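You operate a simulated robot arm through the tools that you are given. There is no shell and no other tool.

You are at the controls of a simulated robot arm. One attempt, no reset.

## Task
Shake the sieve that the sieve card names till nothing more falls through.
Fine: Set it on the silver pan and clamp it to shake; spill nothing, free the clamp and put the sieve back. Where these are worked on the way, their far stop is far enough and under half their travel is too little: sieve clamp.

It is judged by the outcome, as a careful person would: the job done as asked, and still so three seconds after it is handed in. It fails if anything else is knocked over, pushed out of place, dropped, spilled or broken.

## Robot
A 7-joint arm with a two-finger parallel gripper, fixed in place. Base frame: the origin is at the foot of the arm, x ahead of it, y to its left, z up; the work surface is at about z = 750. Units: mm, rad, N and s.
With the tool pointing down near the work surface it reaches from about 260 to 700 mm from the base axis. Its first joint turns from -2.897 to 2.897 rad. Payload 3.43 kg.
The TCP is the grasp point between the finger pads, 34 mm short of the fingertips. In the tool frame z runs along the fingers and y along their closing line. The gripper opens to 128 mm. The fingers are 24 mm wide and 12 mm thick; the gripper's body (48 by 130 mm) begins 96 mm behind the TCP.
Orientation is told as [roll, pitch, yaw] about the base's x, y, z axes, in that order, counted from this pose: with the fingers straight down and closing along the base's y, the tool's x points along the base's -x, its y along +y and its z along -z.

## Interface
- The arm moves only by the tool move_arm. Its argument "steps" is a list of rows, each a list of 7 numbers: the opening in per cent of the stroke, from 0 (shut) to 100 (fully open), then the shift along the tool's x, y, z in mm, then the turn, a rotation vector about the tool's x, y, z in degrees. In form: [[grip, tx, ty, tz, rx, ry, rz], ...]. A call has 1 to 20 rows; each row shifts and turns the commanded pose from where the row before left it, along the tool's axes as they then stand. Each row takes 0.2 s and may step no farther than 50 mm and 0.15 rad from the row before; otherwise, or with a gripper value out of range, the whole call is refused. A pose out of reach is approached as far as the arm can. The call stops where the force on the tool passes 40 N (or 10 N more than at its start, if that is more) or the arm is blocked; 0.2 s more then pass. Each finger travels about 108 mm/s and halts on what it meets, pressing with about 43 N; the grip force reading is that of the motor and also rises with nothing between the fingers. The clock runs only during rows and for 0.2 s after the last one: add rows that do not move to give the fingers time. The reply holds the time, the measured pose of the TCP, the force on the tool along the base axes, the opening and the grip force, in the units named above and with some noise, with the torque about the TCP (base axes, N m) and any sound that the robot's microphone picked up.
- Cameras (640 x 400 px; columns grow to the right, rows downward): "scene" is fixed at [219, -497.8, 1508.8]; the picture's right is [0.74, -0.68, 0.00], its down [-0.37, -0.40, -0.84] and it looks along [0.57, 0.62, -0.55] (base axes); focal length 322 px, centre (320, 200). "wrist" rides on the gripper at [76, -11, -160] in the tool frame; the picture's right is [0.15, 0.99, 0.00], its down [-0.88, 0.13, -0.46] and it looks along [-0.45, 0.07, 0.89] (tool axes); focal length 234 px, centre (320, 200). There is no depth. A picture from a camera that has moved, and an enlarged one, comes with that camera's place and axes in the base frame and with its lens.
- get_image(camera): a new picture of that camera. No time passes.
- move_column(by): slides the trunk up (or, below 0, down) by that many mm; the arm rides with it, the base frame stays. It gives what a move gives, with no picture.
- close_up(camera, box): a new picture of the part [left, top, right, bottom] of that camera's present view, enlarged. No time passes.
- job_done(): hands the job in; it is judged then, once.

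Places have to be worked out from the pictures, the camera data and where the tool is seen. Open the gripper and draw the arm clear of the work before you hand the job in, unless the task says otherwise.

The tools are called after ">>>" by a JSON object that holds its "name" and its "arguments". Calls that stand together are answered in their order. move_arm: Moves the arm, as the interface text tells. Its arguments: {"type":"object","properties":{"steps":{"type":"array","items":{"type":"array","items":{"type":"number"}}}},"required":["steps"]} The other tools are called the same way: move_column (by) slides the trunk up or down; get_image (camera) takes a picture; close_up (camera, box) takes an enlarged picture of a part of a camera's view; job_done () hands the job in.

At the start:

```text
time: 0.0
tool_pos: [407.2, 123.0, 1255.5]
orientation: [0.0, 0.0, 0.002]
wrist_force: [-0.4, 0.0, -0.2]
torque: [-0.01, 0.0, 0.01]
opening: 128.1
finger_force: 0.1
trunk travel left (down, up): [-275.0, 49.0]
```

scene: 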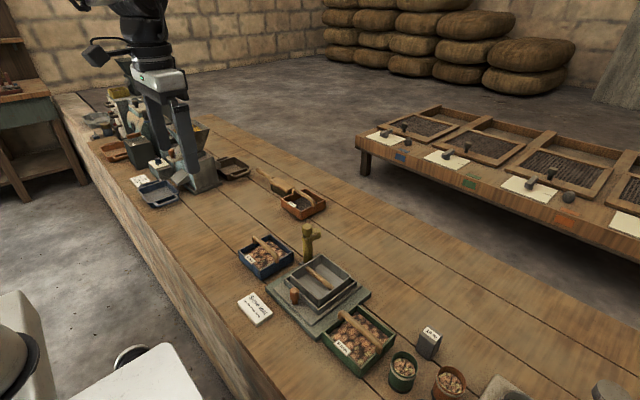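
wrist: 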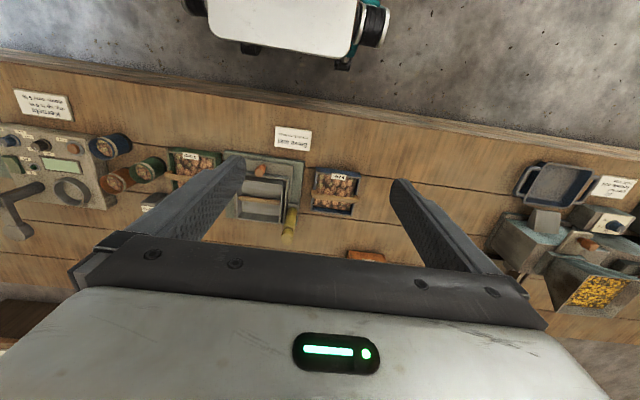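

The scene shows a bench with two boxes (blue and green) either side of a grey pan fixture with a card in front. I'll enlarge these to read the card and see the parts.

>>> {"name": "close_up", "arguments": {"camera": "scene", "box": [220, 210, 420, 335]}}

>>> {"name": "close_up", "arguments": {"camera": "wrist", "box": [150, 110, 380, 255]}}

>>> {"name": "close_up", "arguments": {"camera": "scene", "box": [230, 285, 290, 330]}}

>>> {"name": "close_up", "arguments": {"camera": "scene", "box": [320, 300, 640, 400]}}

```text
3.20 times, centred on (320, 272) of scene
camera zoom: at [219.0, -497.8, 1508.8], right [0.74, -0.68, 0.0], down [-0.37, -0.4, -0.84], along [0.57, 0.62, -0.55], focal length 1030 px, centre (320, -32)
```

zoom: 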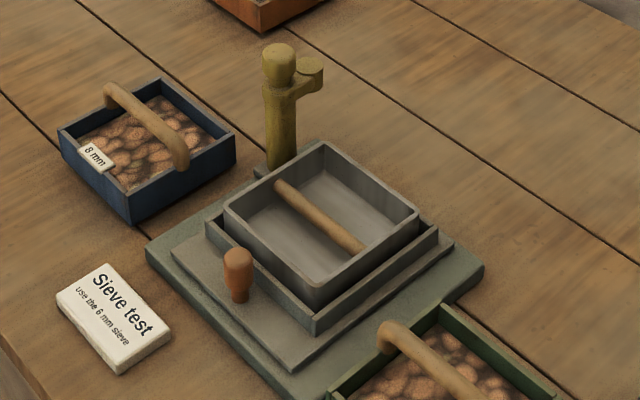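

```text
2.76 times, centred on (265, 182) of wrist
camera zoom: at [331.4, 112.0, 1415.7], right [-0.15, 0.99, 0.0], down [0.88, 0.13, 0.46], along [0.45, 0.07, -0.89], focal length 646 px, centre (472, 248)
```

zoom: 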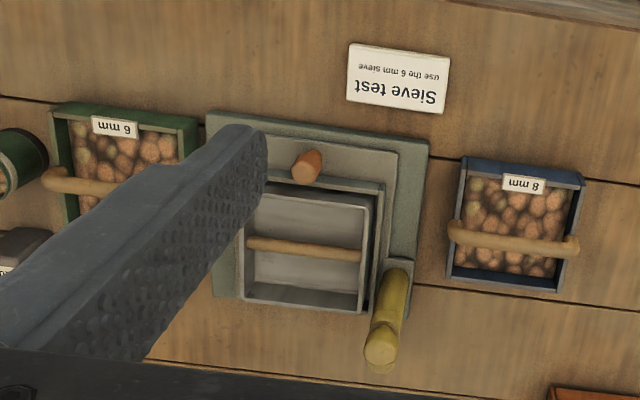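

```text
8.89 times, centred on (260, 308) of scene
camera zoom: at [219.0, -497.8, 1508.8], right [0.74, -0.68, 0.0], down [-0.37, -0.4, -0.84], along [0.57, 0.62, -0.55], focal length 2862 px, centre (853, -756)
```

zoom: 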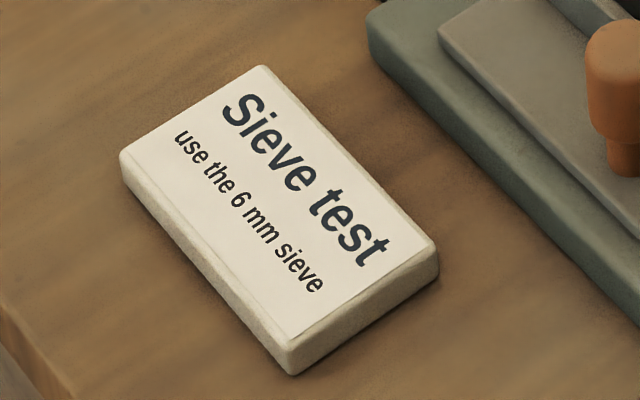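

```text
2.00 times, centred on (480, 350) of scene
camera zoom: at [219.0, -497.8, 1508.8], right [0.74, -0.68, 0.0], down [-0.37, -0.4, -0.84], along [0.57, 0.62, -0.55], focal length 644 px, centre (0, -100)
```

zoom: 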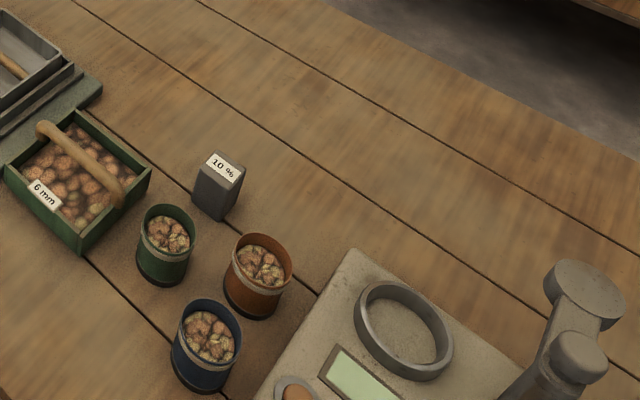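

The card says to use the 6 mm sieve, which is the green one at about (620,-200). The pan fixture is near (670,-20) and the olive clamp post near (705,83). I'll lower the trunk and move above the fixture for a closer view.

>>> {"name": "move_column", "arguments": {"by": -150}}

>>> {"name": "move_arm", "arguments": {"steps": [[100, -28, -32.4, 13, 0, 0, 0], [100, -28, -32.4, 13, 0, 0, 0], [100, -28, -32.4, 13, 0, 0, 0], [100, -28, -32.4, 13, 0, 0, 0], [100, -28, -32.4, 13, 0, 0, 0], [100, 0, 0, 0, 0, 0, 0], [100, 0, 0, 0, 0, 0, 0]]}}

>>> {"name": "get_image", "arguments": {"camera": "wrist"}}

>>> {"name": "get_image", "arguments": {"camera": "scene"}}

```text
time: 1.8
tool_pos: [406.5, 123.6, 1106.5]
orientation: [0.0, 0.001, -0.001]
wrist_force: [1.5, 0.1, 0.2]
torque: [-0.04, 0.03, -0.02]
opening: 128.2
finger_force: 0.1
trunk travel left (down, up): [-125.0, 199.0]
```

```text
time: 3.4
tool_pos: [545.0, -40.4, 1039.8]
orientation: [0.001, 0.0, 0.0]
wrist_force: [0.9, -1.2, -0.5]
torque: [0.02, 0.02, -0.01]
opening: 128.2
finger_force: 0.1
trunk travel left (down, up): [-125.0, 199.0]
```

```text
taken
camera wrist: at [470.5, -52.2, 1199.9], right [-0.15, 0.99, 0.0], down [0.88, 0.13, 0.46], along [0.45, 0.07, -0.89], focal length 234 px, centre (320, 200)
```

wrist: 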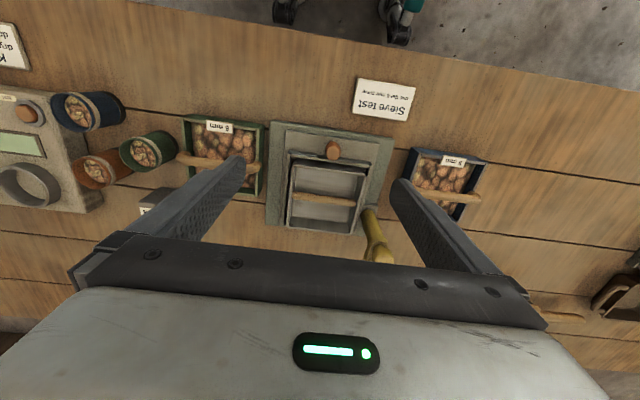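

```text
taken
```

scene: 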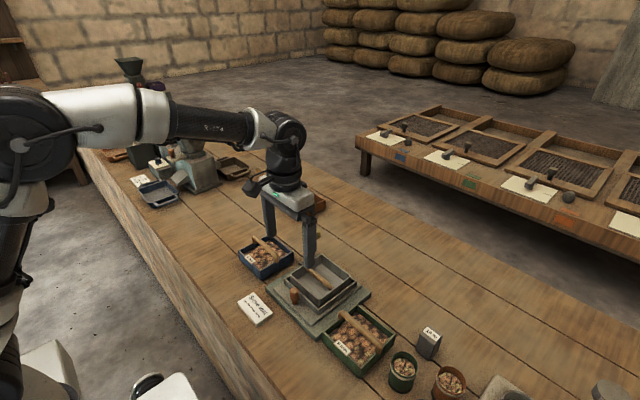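

>>> {"name": "close_up", "arguments": {"camera": "wrist", "box": [250, 110, 410, 270]}}

>>> {"name": "close_up", "arguments": {"camera": "wrist", "box": [160, 105, 290, 205]}}

>>> {"name": "close_up", "arguments": {"camera": "scene", "box": [260, 230, 410, 380]}}

```text
2.50 times, centred on (330, 190) of wrist
camera zoom: at [470.5, -52.2, 1199.9], right [-0.15, 0.99, 0.0], down [0.88, 0.13, 0.46], along [0.45, 0.07, -0.89], focal length 585 px, centre (295, 225)
```

zoom: 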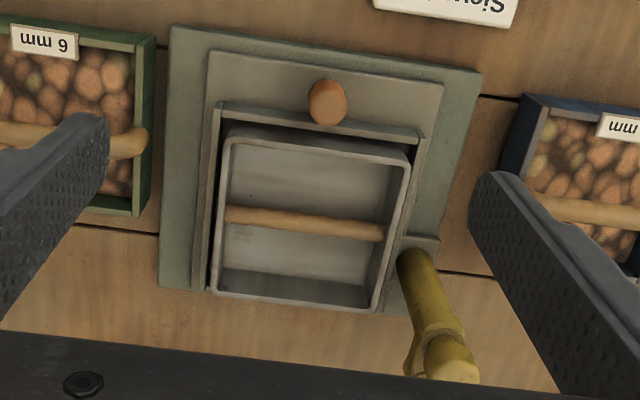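

```text
4.00 times, centred on (225, 155) of wrist
camera zoom: at [470.5, -52.2, 1199.9], right [-0.15, 0.99, 0.0], down [0.88, 0.13, 0.46], along [0.45, 0.07, -0.89], focal length 937 px, centre (700, 380)
```

zoom: 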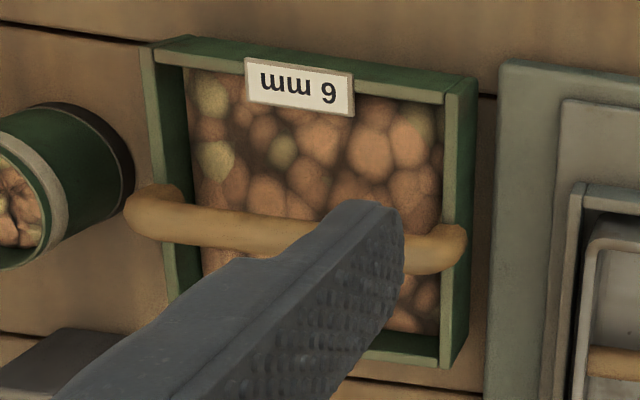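

```text
2.67 times, centred on (335, 305) of scene
camera zoom: at [219.0, -497.8, 1508.8], right [0.74, -0.68, 0.0], down [-0.37, -0.4, -0.84], along [0.57, 0.62, -0.55], focal length 859 px, centre (280, -80)
```

zoom: 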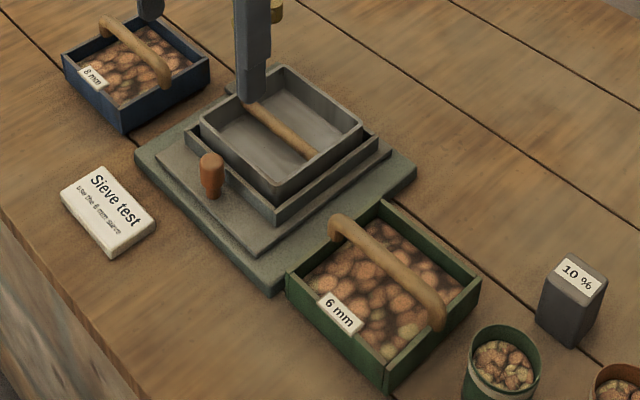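

The 6 mm sieve box centre works out near (622,-201), its rim near z 793 and the handle bar along y at z≈815. I'll move over it, yaw -90° so the fingers can straddle the bar, and then view everything again.

>>> {"name": "move_arm", "arguments": {"steps": [[100, -19.25, -40.25, 0, 0, 0, 0], [100, -19.25, -40.25, 0, 0, 0, 0], [100, -19.25, -40.25, 0, 0, 0, 0], [100, -19.25, -40.25, 0, 0, 0, 0], [100, 0, 0, 0, 0, 0, 8.182], [100, 0, 0, 0, 0, 0, 8.182], [100, 0, 0, 0, 0, 0, 8.182], [100, 0, 0, 0, 0, 0, 8.182], [100, 0, 0, 0, 0, 0, 8.182], [100, 0, 0, 0, 0, 0, 8.182], [100, 0, 0, 0, 0, 0, 8.182], [100, 0, 0, 0, 0, 0, 8.182], [100, 0, 0, 0, 0, 0, 8.182], [100, 0, 0, 0, 0, 0, 8.182], [100, 0, 0, 0, 0, 0, 8.182], [100, 0, 0, 0, 0, 0, 0], [100, 0, 0, 0, 0, 0, 0]]}}

>>> {"name": "get_image", "arguments": {"camera": "wrist"}}

>>> {"name": "close_up", "arguments": {"camera": "scene", "box": [260, 200, 420, 360]}}

>>> {"name": "close_up", "arguments": {"camera": "scene", "box": [280, 215, 350, 275]}}

```text
time: 7.0
tool_pos: [623.1, -199.4, 1039.9]
orientation: [0.0, 0.0, -1.57]
wrist_force: [0.3, -0.4, 0.2]
torque: [-0.01, 0.02, 0.02]
opening: 128.0
finger_force: 0.1
trunk travel left (down, up): [-125.0, 199.0]
```

```text
taken
camera wrist: at [612.8, -123.7, 1200.4], right [0.99, 0.15, 0.0], down [0.13, -0.88, 0.46], along [0.07, -0.45, -0.89], focal length 234 px, centre (320, 200)
```

wrist: 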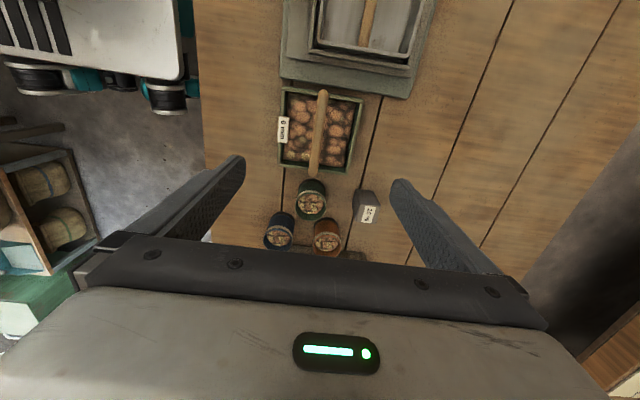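

```text
2.50 times, centred on (340, 280) of scene
camera zoom: at [219.0, -497.8, 1508.8], right [0.74, -0.68, 0.0], down [-0.37, -0.4, -0.84], along [0.57, 0.62, -0.55], focal length 805 px, centre (270, 0)
```

zoom: 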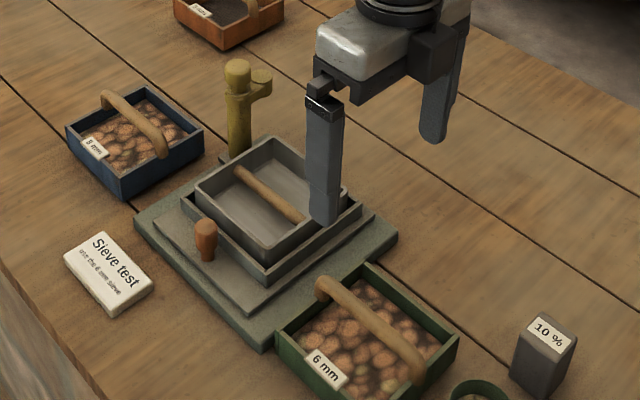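

```text
6.67 times, centred on (315, 245) of scene
camera zoom: at [219.0, -497.8, 1508.8], right [0.74, -0.68, 0.0], down [-0.37, -0.4, -0.84], along [0.57, 0.62, -0.55], focal length 2147 px, centre (353, -100)
```

zoom: 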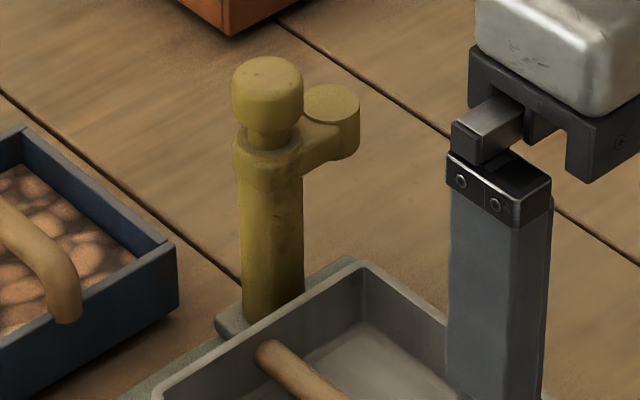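

The gripper is centred above the bar at (623,-199). The clamp is an olive post with a top knob at about (701,83,913) and a swing arm whose pad points to +x, away from the pan. I'll enlarge the sieve before going down.

>>> {"name": "close_up", "arguments": {"camera": "wrist", "box": [250, 75, 390, 200]}}

>>> {"name": "close_up", "arguments": {"camera": "scene", "box": [315, 295, 405, 385]}}

>>> {"name": "close_up", "arguments": {"camera": "wrist", "box": [260, 0, 460, 110]}}

```text
3.20 times, centred on (320, 138) of wrist
camera zoom: at [612.8, -123.7, 1200.4], right [0.99, 0.15, 0.0], down [0.13, -0.88, 0.46], along [0.07, -0.45, -0.89], focal length 749 px, centre (320, 400)
```

zoom: 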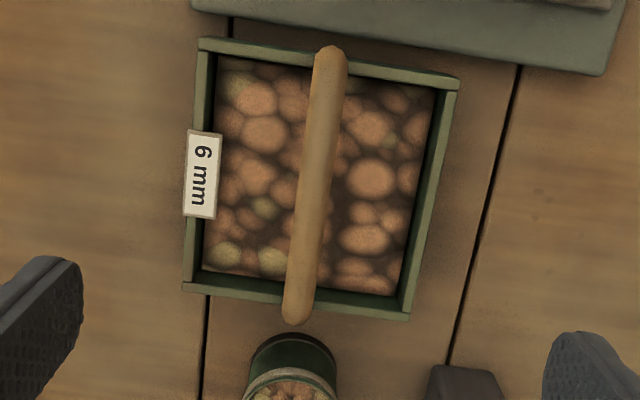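

```text
4.44 times, centred on (360, 340) of scene
camera zoom: at [219.0, -497.8, 1508.8], right [0.74, -0.68, 0.0], down [-0.37, -0.4, -0.84], along [0.57, 0.62, -0.55], focal length 1431 px, centre (142, -422)
```

zoom: 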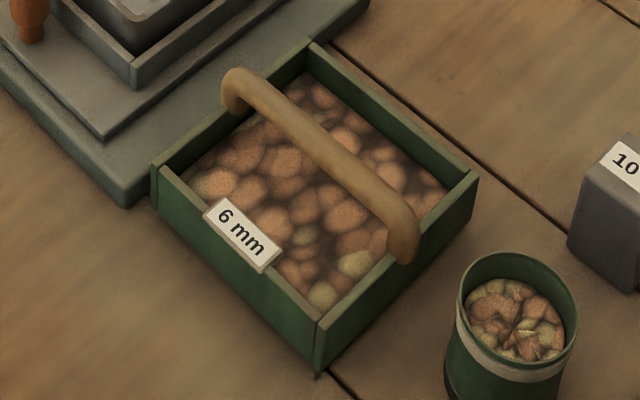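

```text
3.20 times, centred on (360, 55) of wrist
camera zoom: at [612.8, -123.7, 1200.4], right [0.99, 0.15, 0.0], down [0.13, -0.88, 0.46], along [0.07, -0.45, -0.89], focal length 749 px, centre (192, 664)
```

zoom: 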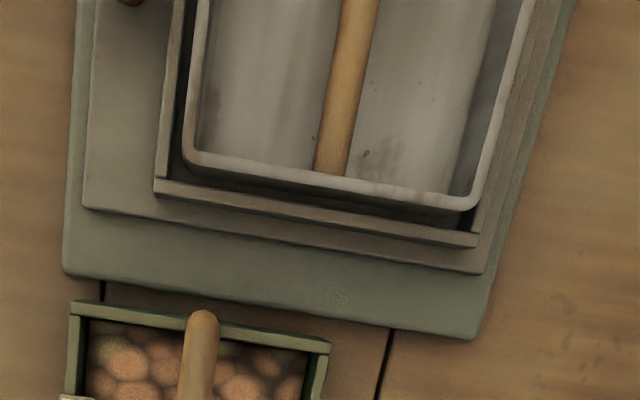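

The sieve is about 128 mm square, centred near (622.5,-205), with its bar along y. Before picking it up I'll survey the pan from the same relative pose to get the placement target and see the clamp.

>>> {"name": "move_arm", "arguments": {"steps": [[100, 47.5, 12, 0, 0, 0, 0], [100, 47.5, 12, 0, 0, 0, 0], [100, 47.5, 12, 0, 0, 0, 0], [100, 47.5, 12, 0, 0, 0, 0], [100, 0, 0, 0, 0, 0, 0], [100, 0, 0, 0, 0, 0, 0]]}}

>>> {"name": "get_image", "arguments": {"camera": "wrist"}}

>>> {"name": "close_up", "arguments": {"camera": "wrist", "box": [240, 50, 400, 200]}}

>>> {"name": "close_up", "arguments": {"camera": "scene", "box": [260, 240, 400, 380]}}

```text
time: 8.3
tool_pos: [670.8, -11.8, 1040.9]
orientation: [0.002, 0.002, -1.569]
wrist_force: [0.5, -0.2, -0.4]
torque: [0.01, 0.01, 0.02]
opening: 128.2
finger_force: 0.0
trunk travel left (down, up): [-125.0, 199.0]
```

```text
taken
camera wrist: at [660.3, 64.2, 1200.2], right [0.99, 0.15, 0.0], down [0.13, -0.88, 0.46], along [0.07, -0.45, -0.89], focal length 234 px, centre (320, 200)
```

wrist: 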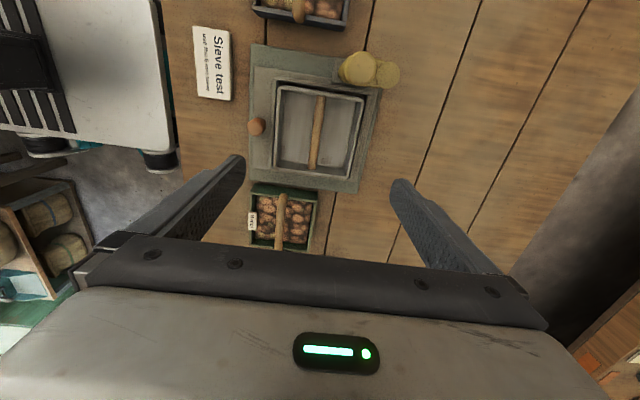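

```text
2.67 times, centred on (320, 125) of wrist
camera zoom: at [660.3, 64.2, 1200.2], right [0.99, 0.15, 0.0], down [0.13, -0.88, 0.46], along [0.07, -0.45, -0.89], focal length 624 px, centre (320, 400)
```

zoom: 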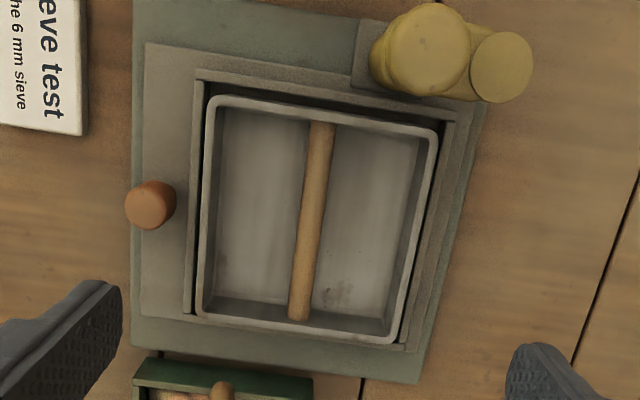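

```text
2.86 times, centred on (330, 310) of scene
camera zoom: at [219.0, -497.8, 1508.8], right [0.74, -0.68, 0.0], down [-0.37, -0.4, -0.84], along [0.57, 0.62, -0.55], focal length 920 px, centre (291, -114)
```

zoom: 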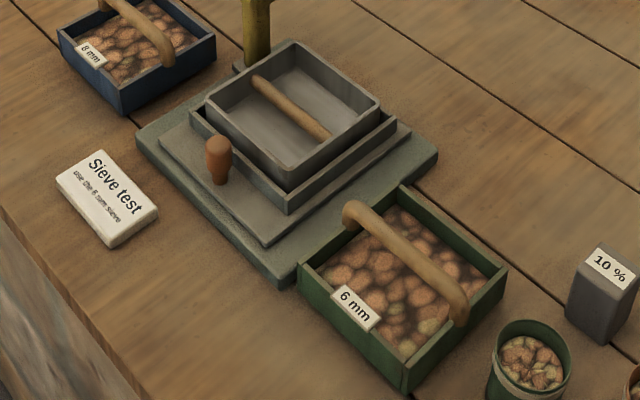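

The pan rim looks about 127 mm square, centred near (666,-14) with its top at z≈818, the same footprint as the sieve, so the sieve stacks on it. I'm going back over the sieve with the fingers partly closed and lowering to look again before gripping the bar.

>>> {"name": "move_arm", "arguments": {"steps": [[47, -48.3, -12.1, 0, 0, 0, 0], [47, -48.3, -12.1, 0, 0, 0, 0], [47, -48.3, -12.1, 0, 0, 0, 0], [47, -48.3, -12.1, 0, 0, 0, 0], [47, 0, 0, 35, 0, 0, 0], [47, 0, 0, 35, 0, 0, 0], [47, 0, 0, 35, 0, 0, 0], [47, 0, 0, 0, 0, 0, 0], [47, 0, 0, 0, 0, 0, 0]]}}

>>> {"name": "get_image", "arguments": {"camera": "wrist"}}

>>> {"name": "close_up", "arguments": {"camera": "scene", "box": [300, 260, 420, 380]}}

```text
time: 10.3
tool_pos: [622.4, -203.3, 935.4]
orientation: [0.0, 0.0, -1.571]
wrist_force: [-0.4, -0.2, 0.3]
torque: [0.0, 0.0, -0.01]
opening: 60.4
finger_force: 0.0
trunk travel left (down, up): [-125.0, 199.0]
```

```text
taken
camera wrist: at [611.8, -127.7, 1095.9], right [0.99, 0.15, 0.0], down [0.13, -0.88, 0.46], along [0.07, -0.45, -0.89], focal length 234 px, centre (320, 200)
```

wrist: 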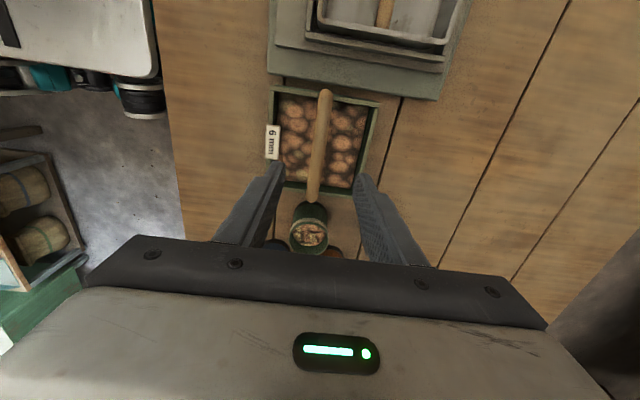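

```text
3.33 times, centred on (360, 320) of scene
camera zoom: at [219.0, -497.8, 1508.8], right [0.74, -0.68, 0.0], down [-0.37, -0.4, -0.84], along [0.57, 0.62, -0.55], focal length 1073 px, centre (187, -200)
```

zoom: 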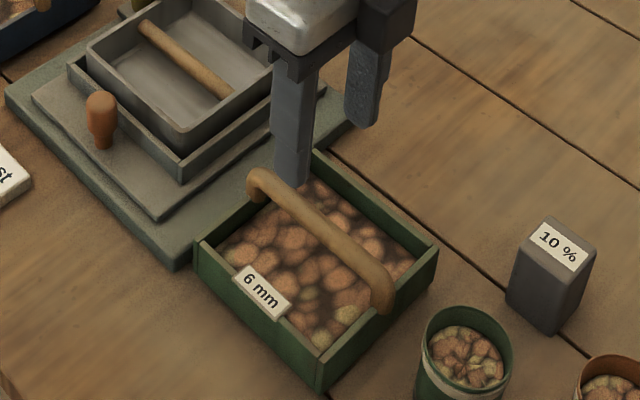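

The bar sits midway between the fingers. I'm going down to z≈823, so the tips stay above the nuts, and then closing.

>>> {"name": "move_arm", "arguments": {"steps": [[47, -1.5, 0, 28, 0, 0, 0], [47, 0, 0, 28, 0, 0, 0], [47, 0, 0, 28, 0, 0, 0], [47, 0, 0, 27, 0, 0, 0], [47, 0, 0, 0, 0, 0, 0]]}}

>>> {"name": "get_image", "arguments": {"camera": "wrist"}}

>>> {"name": "close_up", "arguments": {"camera": "scene", "box": [300, 260, 420, 380]}}

```text
time: 11.6
tool_pos: [621.8, -203.4, 822.4]
orientation: [-0.001, 0.0, -1.571]
wrist_force: [-0.6, 0.0, -1.3]
torque: [-0.03, 0.0, 0.04]
opening: 60.1
finger_force: 0.1
trunk travel left (down, up): [-125.0, 199.0]
```

```text
taken
camera wrist: at [611.4, -127.6, 983.5], right [0.99, 0.15, 0.0], down [0.13, -0.88, 0.46], along [0.07, -0.45, -0.89], focal length 234 px, centre (320, 200)
```

wrist: 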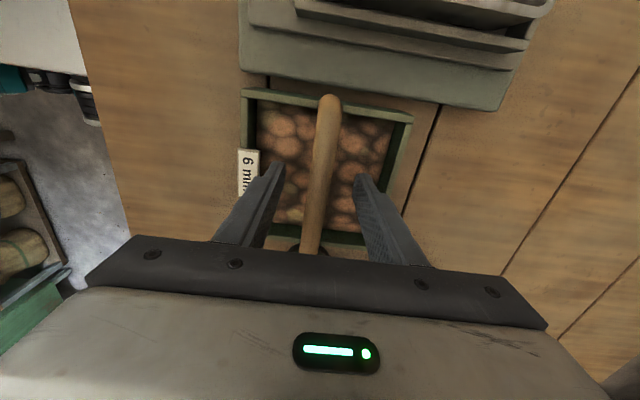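

```text
3.33 times, centred on (360, 320) of scene
camera zoom: at [219.0, -497.8, 1508.8], right [0.74, -0.68, 0.0], down [-0.37, -0.4, -0.84], along [0.57, 0.62, -0.55], focal length 1073 px, centre (187, -200)
```

zoom: 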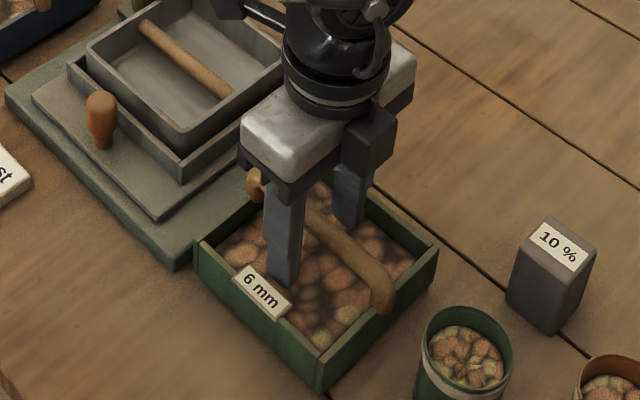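

Bar centre appears about 2 mm to the low-x side. I'll nudge over and close gently on the bar.

>>> {"name": "move_arm", "arguments": {"steps": [[47, 0, -1.5, 0, 0, 0, 0], [30, 0, 0, 0, 0, 0, 0], [15, 0, 0, 0, 0, 0, 0], [5, 0, 0, 0, 0, 0, 0], [5, 0, 0, 0, 0, 0, 0], [5, 0, 0, 0, 0, 0, 0]]}}

>>> {"name": "close_up", "arguments": {"camera": "wrist", "box": [220, 70, 440, 260]}}

```text
time: 12.9
tool_pos: [620.0, -202.7, 824.1]
orientation: [0.0, -0.001, -1.57]
wrist_force: [-2.1, 0.4, 0.0]
torque: [0.01, 0.02, -0.03]
opening: 15.8
finger_force: 42.5
trunk travel left (down, up): [-125.0, 199.0]
```

```text
2.11 times, centred on (330, 165) of wrist
camera zoom: at [610.0, -127.8, 984.3], right [0.99, 0.15, 0.0], down [0.13, -0.88, 0.46], along [0.07, -0.45, -0.89], focal length 493 px, centre (299, 274)
```

zoom: 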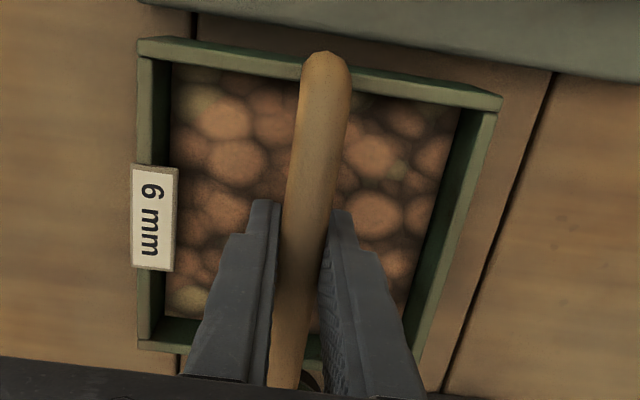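

The bar is gripped (15.8 mm, 42 N). I'm lifting slowly to check the weight and balance.

>>> {"name": "move_arm", "arguments": {"steps": [[5, 0, 0, -4, 0, 0, 0], [5, 0, 0, -6, 0, 0, 0], [5, 0, 0, -10, 0, 0, 0], [5, 0, 0, 0, 0, 0, 0], [5, 0, 0, 0, 0, 0, 0]]}}

>>> {"name": "close_up", "arguments": {"camera": "scene", "box": [300, 260, 420, 380]}}

>>> {"name": "get_image", "arguments": {"camera": "wrist"}}

```text
time: 14.2
tool_pos: [621.7, -203.1, 845.4]
orientation: [0.0, -0.001, -1.571]
wrist_force: [1.8, -0.7, 0.2]
torque: [-0.12, -0.01, -0.03]
opening: 16.0
finger_force: 42.9
trunk travel left (down, up): [-125.0, 199.0]
```

```text
3.33 times, centred on (360, 320) of scene
camera zoom: at [219.0, -497.8, 1508.8], right [0.74, -0.68, 0.0], down [-0.37, -0.4, -0.84], along [0.57, 0.62, -0.55], focal length 1073 px, centre (187, -200)
```

zoom: 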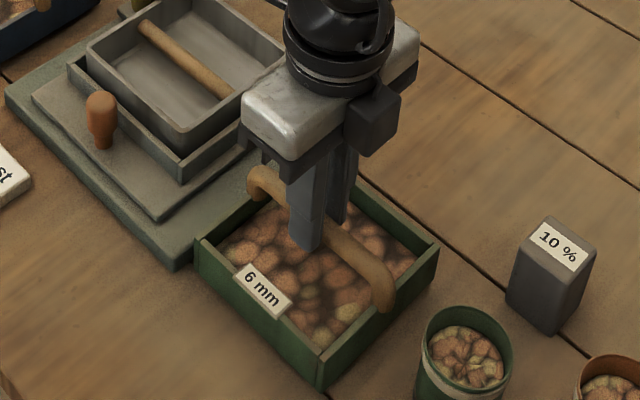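

```text
taken
camera wrist: at [611.0, -127.9, 1005.1], right [0.99, 0.15, 0.0], down [0.13, -0.88, 0.46], along [0.07, -0.45, -0.89], focal length 234 px, centre (320, 200)
```

wrist: 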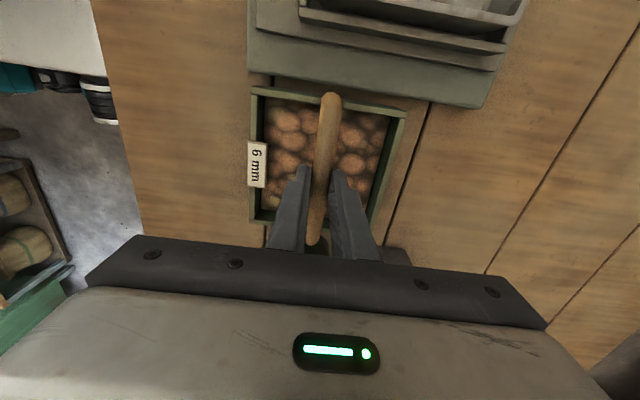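

The fingers rose 20 mm but the sieve appears not to have lifted. I'll look closely before doing more.

>>> {"name": "close_up", "arguments": {"camera": "scene", "box": [335, 285, 395, 345]}}

>>> {"name": "close_up", "arguments": {"camera": "wrist", "box": [240, 70, 420, 260]}}

```text
6.67 times, centred on (365, 315) of scene
camera zoom: at [219.0, -497.8, 1508.8], right [0.74, -0.68, 0.0], down [-0.37, -0.4, -0.84], along [0.57, 0.62, -0.55], focal length 2147 px, centre (20, -567)
```

zoom: 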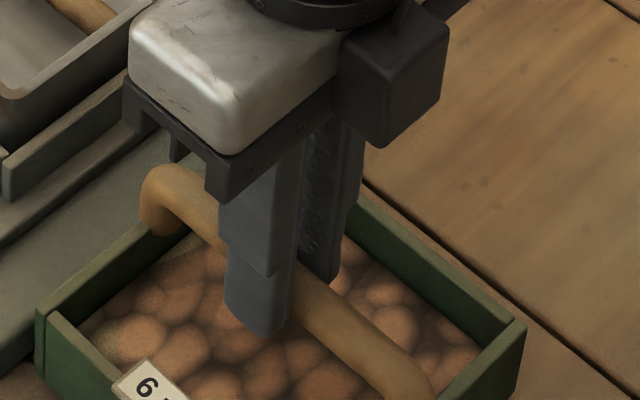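

```text
2.11 times, centred on (330, 165) of wrist
camera zoom: at [611.0, -127.9, 1005.1], right [0.99, 0.15, 0.0], down [0.13, -0.88, 0.46], along [0.07, -0.45, -0.89], focal length 493 px, centre (299, 274)
```

zoom: 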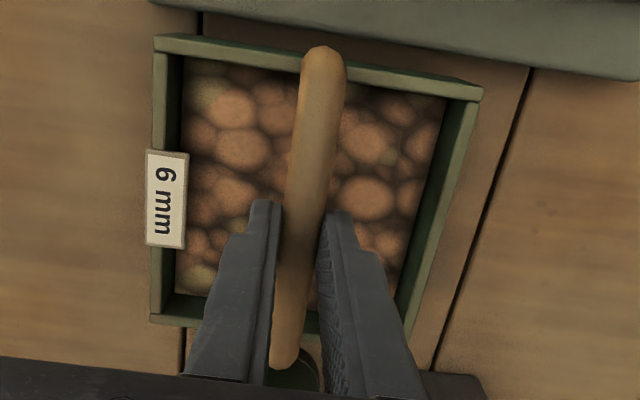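

The sieve stayed put while the fingers slid up the bar. I'll open slightly, go back down so the bar sits nearer the pad centre, regrip, and lift in small steps while watching the forces.

>>> {"name": "move_arm", "arguments": {"steps": [[30, 0, 0, 0, 0, 0, 0], [30, 0, 0, 10, 0, 0, 0], [30, 0, 0, 10, 0, 0, 0], [30, 0, 0, 6, 0, 0, 0], [30, 0, 0, 0, 0, 0, 0]]}}

>>> {"name": "move_arm", "arguments": {"steps": [[0, 0, 0, 0, 0, 0, 0], [0, 0, 0, 0, 0, 0, 0], [0, 0, 0, 0, 0, 0, 0], [0, 0, 0, 0, 0, 0, 0], [0, 0, 0, 0, 0, 0, 0]]}}

>>> {"name": "move_arm", "arguments": {"steps": [[0, 0, 0, -2, 0, 0, 0]]}}

>>> {"name": "move_arm", "arguments": {"steps": [[0, 0, 0, -2, 0, 0, 0]]}}

>>> {"name": "close_up", "arguments": {"camera": "scene", "box": [300, 260, 420, 380]}}

```text
time: 15.3
tool_pos: [620.5, -203.9, 819.4]
orientation: [0.001, -0.001, -1.571]
wrist_force: [0.0, -0.6, 0.1]
torque: [-0.04, 0.0, -0.04]
opening: 38.1
finger_force: 0.1
trunk travel left (down, up): [-125.0, 199.0]
```

```text
time: 16.6
tool_pos: [620.9, -204.0, 818.9]
orientation: [0.001, -0.002, -1.572]
wrist_force: [0.3, 0.4, 0.7]
torque: [0.05, -0.01, -0.07]
opening: 15.9
finger_force: 43.2
trunk travel left (down, up): [-125.0, 199.0]
```

```text
time: 16.9
tool_pos: [620.4, -204.0, 819.3]
orientation: [-0.002, 0.0, -1.57]
wrist_force: [-0.2, 0.1, 0.1]
torque: [-0.03, -0.01, 0.01]
opening: 15.8
finger_force: 43.2
trunk travel left (down, up): [-125.0, 199.0]
```

```text
time: 17.4
tool_pos: [620.8, -203.3, 821.9]
orientation: [-0.001, -0.001, -1.569]
wrist_force: [0.8, -0.2, -4.1]
torque: [-0.03, -0.01, 0.02]
opening: 16.3
finger_force: 42.9
trunk travel left (down, up): [-125.0, 199.0]
```

```text
3.33 times, centred on (360, 320) of scene
camera zoom: at [219.0, -497.8, 1508.8], right [0.74, -0.68, 0.0], down [-0.37, -0.4, -0.84], along [0.57, 0.62, -0.55], focal length 1073 px, centre (187, -200)
```

zoom: 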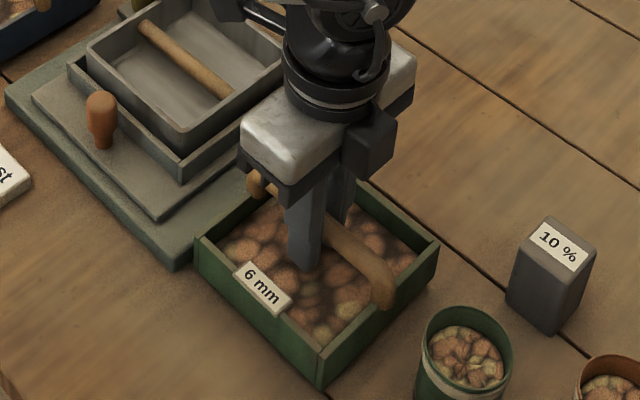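

The tool now feels -4 N of load. I'm continuing the slow lift and reading after each step.

>>> {"name": "move_arm", "arguments": {"steps": [[0, 0, 0, -2, 0, 0, 0]]}}

>>> {"name": "move_arm", "arguments": {"steps": [[0, 0, 0, -3, 0, 0, 0]]}}

>>> {"name": "move_arm", "arguments": {"steps": [[0, 0, 0, -3, 0, 0, 0]]}}

>>> {"name": "close_up", "arguments": {"camera": "scene", "box": [300, 260, 420, 380]}}

```text
time: 17.8
tool_pos: [620.9, -202.7, 822.9]
orientation: [0.0, 0.001, -1.57]
wrist_force: [-0.3, -0.1, -3.8]
torque: [0.0, -0.01, -0.02]
opening: 16.0
finger_force: 43.4
trunk travel left (down, up): [-125.0, 199.0]
```

```text
time: 18.1
tool_pos: [621.0, -203.0, 827.1]
orientation: [-0.001, 0.001, -1.569]
wrist_force: [0.3, -0.4, -4.1]
torque: [0.03, 0.0, -0.03]
opening: 15.9
finger_force: 42.4
trunk travel left (down, up): [-125.0, 199.0]
```

```text
time: 18.6
tool_pos: [622.2, -203.5, 830.6]
orientation: [-0.001, 0.0, -1.57]
wrist_force: [0.1, 0.0, -4.7]
torque: [0.03, -0.03, -0.01]
opening: 16.0
finger_force: 43.3
trunk travel left (down, up): [-125.0, 199.0]
```

```text
3.33 times, centred on (360, 320) of scene
camera zoom: at [219.0, -497.8, 1508.8], right [0.74, -0.68, 0.0], down [-0.37, -0.4, -0.84], along [0.57, 0.62, -0.55], focal length 1073 px, centre (187, -200)
```

zoom: 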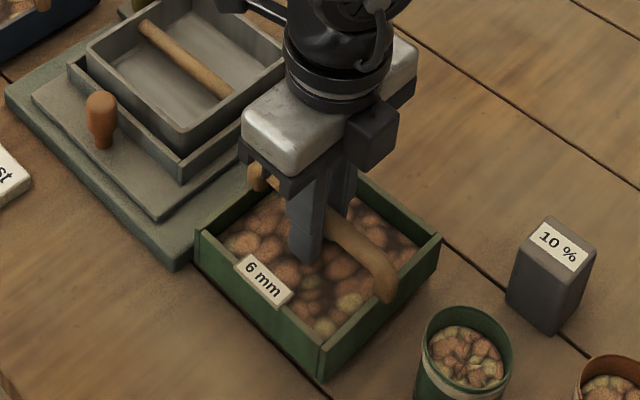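

The sieve is now lifting cleanly (about 4 N, level). I'm raising it to z≈912 at an easy speed.

>>> {"name": "move_arm", "arguments": {"steps": [[0, 0, 0, -4, 0, 0, 0], [0, 0, 0, -7, 0, 0, 0], [0, 0, 0, -9, 0, 0, 0], [0, 0, 0, -9, 0, 0, 0], [0, 0, 0, -9, 0, 0, 0], [0, 0, 0, -9, 0, 0, 0], [0, 0, 0, -9, 0, 0, 0], [0, 0, 0, -9, 0, 0, 0], [0, 0, 0, -9, 0, 0, 0], [0, 0, 0, -6, 0, 0, 0], [0, 0, 0, -3, 0, 0, 0], [0, 0, 0, 0, 0, 0, 0]]}}

>>> {"name": "get_image", "arguments": {"camera": "wrist"}}

>>> {"name": "close_up", "arguments": {"camera": "scene", "box": [280, 220, 420, 380]}}

```text
time: 21.1
tool_pos: [622.0, -204.4, 913.0]
orientation: [0.0, 0.0, -1.571]
wrist_force: [0.8, 0.6, -4.6]
torque: [0.01, -0.02, 0.0]
opening: 16.1
finger_force: 42.7
trunk travel left (down, up): [-125.0, 199.0]
```

```text
taken
camera wrist: at [611.9, -128.7, 1073.5], right [0.99, 0.15, 0.0], down [0.13, -0.88, 0.46], along [0.07, -0.45, -0.89], focal length 234 px, centre (320, 200)
```

wrist: 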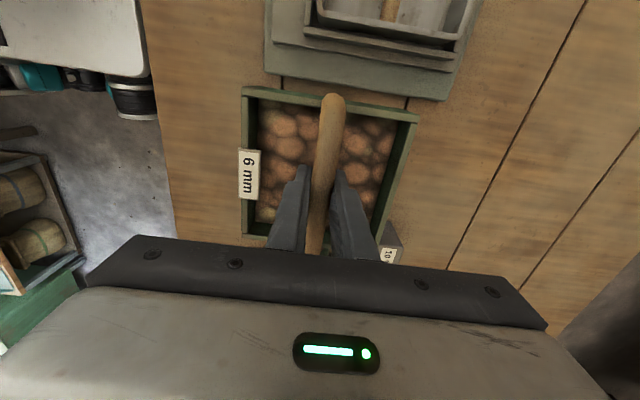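

```text
2.50 times, centred on (350, 300) of scene
camera zoom: at [219.0, -497.8, 1508.8], right [0.74, -0.68, 0.0], down [-0.37, -0.4, -0.84], along [0.57, 0.62, -0.55], focal length 805 px, centre (245, -50)
```

zoom: 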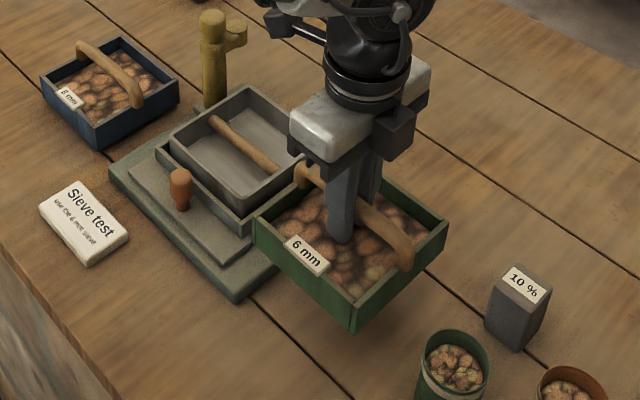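

Sieve held level at z 913. Next I move slowly sideways to above the pan, TCP to about (666,-13), keeping it over 20 mm above the pan rim.

>>> {"name": "move_arm", "arguments": {"steps": [[0, 6, 1.4, 0, 0, 0, 0], [0, 14, 3.2, 0, 0, 0, 0], [0, 20, 4.6, 0, 0, 0, 0], [0, 22, 5.1, 0, 0, 0, 0], [0, 22, 5.1, 0, 0, 0, 0], [0, 22, 5.1, 0, 0, 0, 0], [0, 22, 5.1, 0, 0, 0, 0], [0, 20, 4.6, 0, 0, 0, 0], [0, 18, 4.1, 0, 0, 0, 0], [0, 13, 3.0, 0, 0, 0, 0], [0, 8, 1.8, 0, 0, 0, 0], [0, 4, 0.9, 0, 0, 0, 0], [0, 0, 0, 0, 0, 0, 0], [0, 0, 0, 0, 0, 0, 0]]}}

>>> {"name": "get_image", "arguments": {"camera": "wrist"}}

>>> {"name": "close_up", "arguments": {"camera": "wrist", "box": [210, 60, 450, 260]}}

>>> {"name": "close_up", "arguments": {"camera": "scene", "box": [260, 210, 400, 350]}}

```text
time: 24.1
tool_pos: [665.3, -12.1, 912.8]
orientation: [0.0, 0.001, -1.571]
wrist_force: [0.3, -0.8, -3.5]
torque: [-0.01, -0.01, 0.01]
opening: 15.9
finger_force: 43.3
trunk travel left (down, up): [-125.0, 199.0]
```

```text
taken
camera wrist: at [655.6, 62.7, 1073.2], right [0.99, 0.15, 0.0], down [0.13, -0.88, 0.46], along [0.07, -0.45, -0.89], focal length 234 px, centre (320, 200)
```

wrist: 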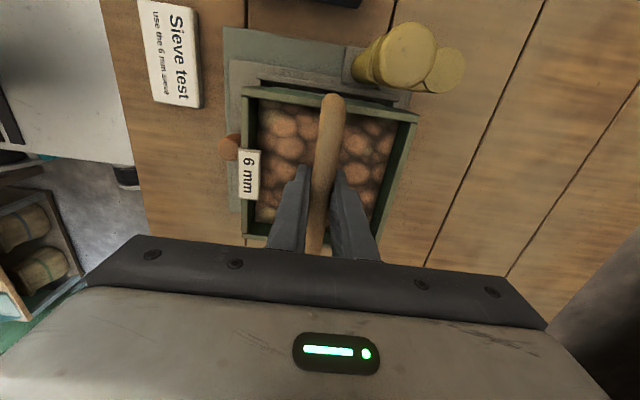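

```text
2.00 times, centred on (330, 160) of wrist
camera zoom: at [655.6, 62.7, 1073.2], right [0.99, 0.15, 0.0], down [0.13, -0.88, 0.46], along [0.07, -0.45, -0.89], focal length 468 px, centre (300, 280)
```

zoom: 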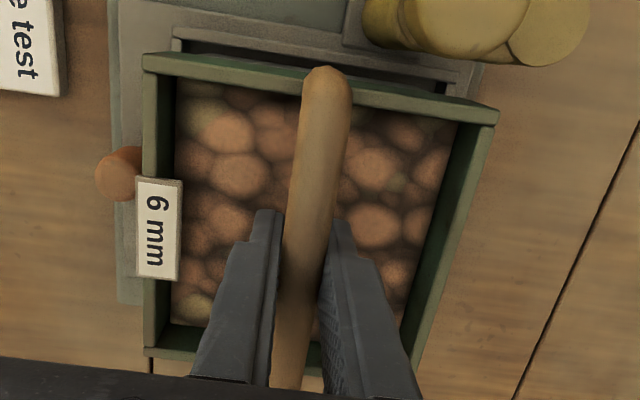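

```text
2.86 times, centred on (330, 280) of scene
camera zoom: at [219.0, -497.8, 1508.8], right [0.74, -0.68, 0.0], down [-0.37, -0.4, -0.84], along [0.57, 0.62, -0.55], focal length 920 px, centre (291, -29)
```

zoom: 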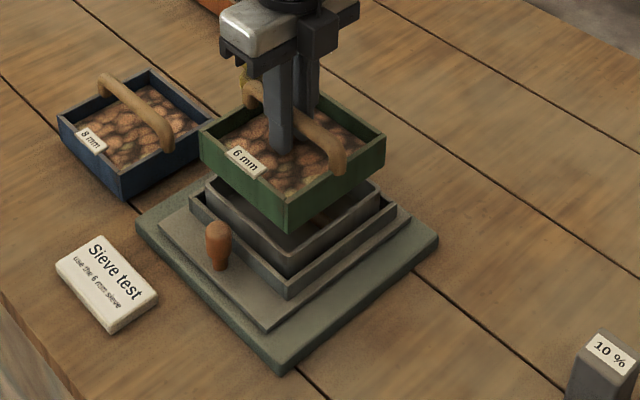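

From both cameras the sieve is within about 1–2 mm of being right over the pan. I'll shift 1 mm toward -y, lower 16 mm, and check the gap up close.

>>> {"name": "move_arm", "arguments": {"steps": [[0, -1, 0.3, 4, 0, 0, 0], [0, 0, 0, 4, 0, 0, 0], [0, 0, 0, 4, 0, 0, 0], [0, 0, 0, 4, 0, 0, 0], [0, 0, 0, 0, 0, 0, 0]]}}

>>> {"name": "close_up", "arguments": {"camera": "scene", "box": [295, 250, 375, 330]}}

>>> {"name": "close_up", "arguments": {"camera": "wrist", "box": [210, 60, 450, 260]}}

```text
time: 25.4
tool_pos: [665.8, -13.6, 894.9]
orientation: [-0.001, -0.001, -1.571]
wrist_force: [0.2, 0.3, -4.4]
torque: [-0.01, 0.0, 0.0]
opening: 15.8
finger_force: 43.1
trunk travel left (down, up): [-125.0, 199.0]
```

```text
5.00 times, centred on (335, 290) of scene
camera zoom: at [219.0, -497.8, 1508.8], right [0.74, -0.68, 0.0], down [-0.37, -0.4, -0.84], along [0.57, 0.62, -0.55], focal length 1610 px, centre (245, -250)
```

zoom: 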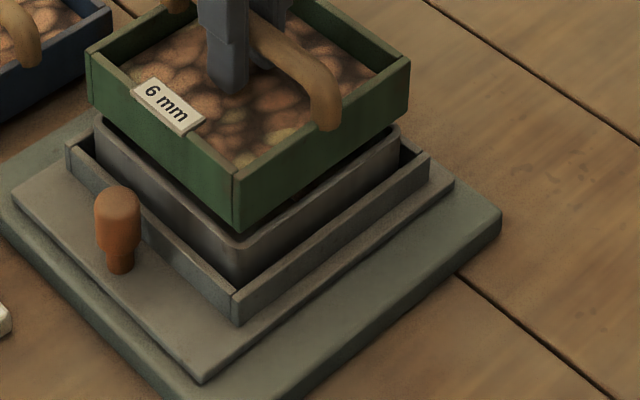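

```text
2.00 times, centred on (330, 160) of wrist
camera zoom: at [655.6, 61.8, 1056.8], right [0.99, 0.15, 0.0], down [0.13, -0.88, 0.46], along [0.07, -0.45, -0.89], focal length 468 px, centre (300, 280)
```

zoom: 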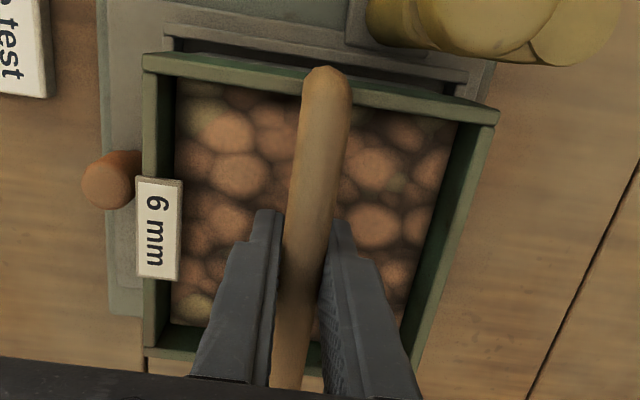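

A gap of about 10–13 mm remains and alignment looks good. I'm lowering gently until the load comes off the tool.

>>> {"name": "move_arm", "arguments": {"steps": [[0, 0, 0, 2, 0, 0, 0], [0, 0, 0, 2, 0, 0, 0], [0, 0, 0, 2, 0, 0, 0], [0, 0, 0, 1.5, 0, 0, 0], [0, 0, 0, 0, 0, 0, 0]]}}

>>> {"name": "close_up", "arguments": {"camera": "scene", "box": [295, 250, 375, 330]}}

```text
time: 26.6
tool_pos: [665.6, -13.5, 889.6]
orientation: [0.002, -0.001, -1.569]
wrist_force: [0.1, -0.5, -4.8]
torque: [0.02, -0.03, 0.03]
opening: 15.9
finger_force: 43.0
trunk travel left (down, up): [-125.0, 199.0]
```

```text
5.00 times, centred on (335, 290) of scene
camera zoom: at [219.0, -497.8, 1508.8], right [0.74, -0.68, 0.0], down [-0.37, -0.4, -0.84], along [0.57, 0.62, -0.55], focal length 1610 px, centre (245, -250)
```

zoom: 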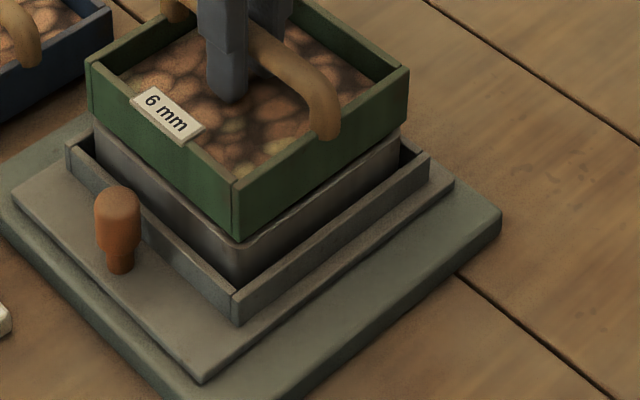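

Almost touching. I'm continuing in 1–1.5 mm steps with force readings.

>>> {"name": "move_arm", "arguments": {"steps": [[0, 0, 0, 1.5, 0, 0, 0], [0, 0, 0, 0, 0, 0, 0]]}}

>>> {"name": "move_arm", "arguments": {"steps": [[0, 0, 0, 1.5, 0, 0, 0], [0, 0, 0, 0, 0, 0, 0]]}}

>>> {"name": "close_up", "arguments": {"camera": "scene", "box": [295, 250, 375, 330]}}

```text
time: 27.1
tool_pos: [666.2, -14.1, 888.5]
orientation: [0.001, -0.001, -1.57]
wrist_force: [0.0, 0.3, -4.4]
torque: [0.0, 0.0, 0.02]
opening: 16.0
finger_force: 43.3
trunk travel left (down, up): [-125.0, 199.0]
```

```text
time: 27.8
tool_pos: [665.9, -14.1, 887.1]
orientation: [0.0, -0.002, -1.57]
wrist_force: [0.0, -1.1, -3.8]
torque: [0.04, 0.03, -0.01]
opening: 15.9
finger_force: 42.7
trunk travel left (down, up): [-125.0, 199.0]
```

```text
5.00 times, centred on (335, 290) of scene
camera zoom: at [219.0, -497.8, 1508.8], right [0.74, -0.68, 0.0], down [-0.37, -0.4, -0.84], along [0.57, 0.62, -0.55], focal length 1610 px, centre (245, -250)
```

zoom: 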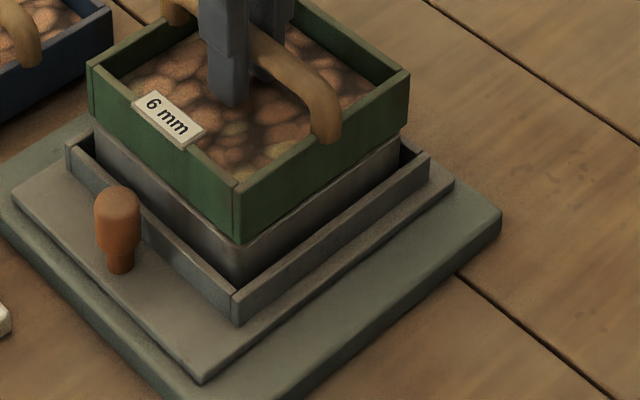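

>>> {"name": "move_arm", "arguments": {"steps": [[0, 0, 0, 1.5, 0, 0, 0], [0, 0, 0, 0, 0, 0, 0]]}}

>>> {"name": "move_arm", "arguments": {"steps": [[0, 0, 0, 1.5, 0, 0, 0], [0, 0, 0, 0, 0, 0, 0]]}}

>>> {"name": "close_up", "arguments": {"camera": "scene", "box": [295, 250, 375, 330]}}

```text
time: 28.4
tool_pos: [666.3, -14.3, 884.4]
orientation: [0.0, 0.0, -1.571]
wrist_force: [0.6, 0.1, -3.7]
torque: [0.0, 0.0, 0.01]
opening: 15.9
finger_force: 43.0
trunk travel left (down, up): [-125.0, 199.0]
```

```text
time: 28.9
tool_pos: [665.4, -14.0, 884.3]
orientation: [0.002, 0.0, -1.57]
wrist_force: [-1.1, -0.5, 1.5]
torque: [0.01, 0.1, 0.02]
opening: 16.1
finger_force: 42.9
trunk travel left (down, up): [-125.0, 199.0]
```

```text
5.00 times, centred on (335, 290) of scene
camera zoom: at [219.0, -497.8, 1508.8], right [0.74, -0.68, 0.0], down [-0.37, -0.4, -0.84], along [0.57, 0.62, -0.55], focal length 1610 px, centre (245, -250)
```

zoom: 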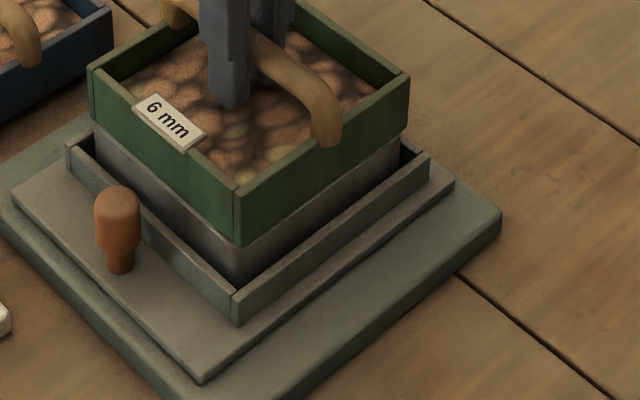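

Contact: the load has gone to +1.5 N at TCP z≈884, so the sieve rests on the pan rim. I'm releasing and rising to view the seating.

>>> {"name": "move_arm", "arguments": {"steps": [[20, 0, 0, 0, 0, 0, 0], [40, 0, 0, 0, 0, 0, 0], [40, 0, 0, 0, 0, 0, 0], [40, 0, 0, -15, 0, 0, 0], [40, 0, 0, -30, 0, 0, 0], [40, 0, 0, -40, 0, 0, 0], [40, 0, 0, -40, 0, 0, 0], [40, 0, 0, 0, 0, 0, 0]]}}

>>> {"name": "close_up", "arguments": {"camera": "wrist", "box": [210, 40, 450, 230]}}

>>> {"name": "close_up", "arguments": {"camera": "scene", "box": [280, 220, 380, 320]}}

```text
time: 30.8
tool_pos: [666.0, -12.3, 1009.5]
orientation: [0.0, -0.001, -1.571]
wrist_force: [-0.7, -0.3, 0.2]
torque: [0.05, -0.01, -0.02]
opening: 51.2
finger_force: 0.1
trunk travel left (down, up): [-125.0, 199.0]
```

```text
2.11 times, centred on (330, 135) of wrist
camera zoom: at [655.2, 62.6, 1169.1], right [0.99, 0.15, 0.0], down [0.13, -0.88, 0.46], along [0.07, -0.45, -0.89], focal length 493 px, centre (299, 337)
```

zoom: 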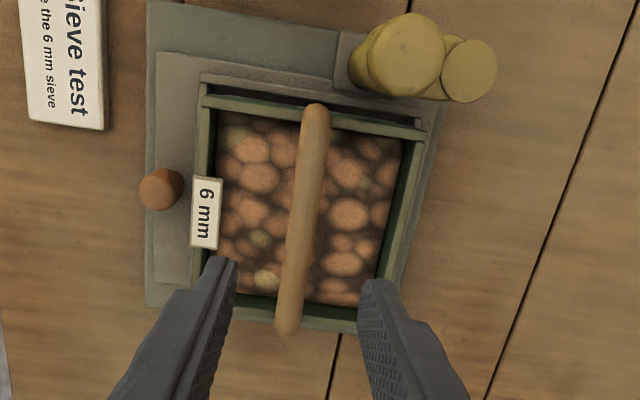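

```text
4.00 times, centred on (330, 270) of scene
camera zoom: at [219.0, -497.8, 1508.8], right [0.74, -0.68, 0.0], down [-0.37, -0.4, -0.84], along [0.57, 0.62, -0.55], focal length 1288 px, centre (280, -80)
```

zoom: 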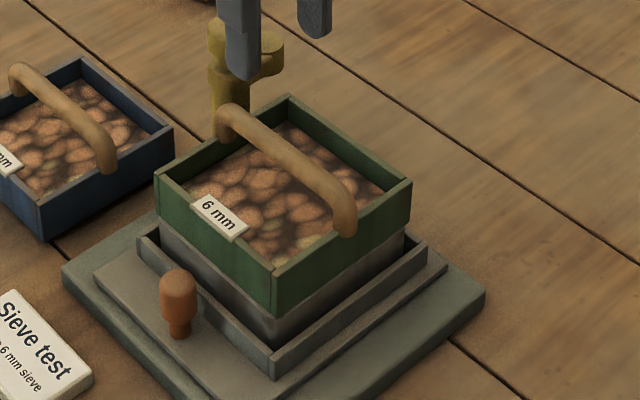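

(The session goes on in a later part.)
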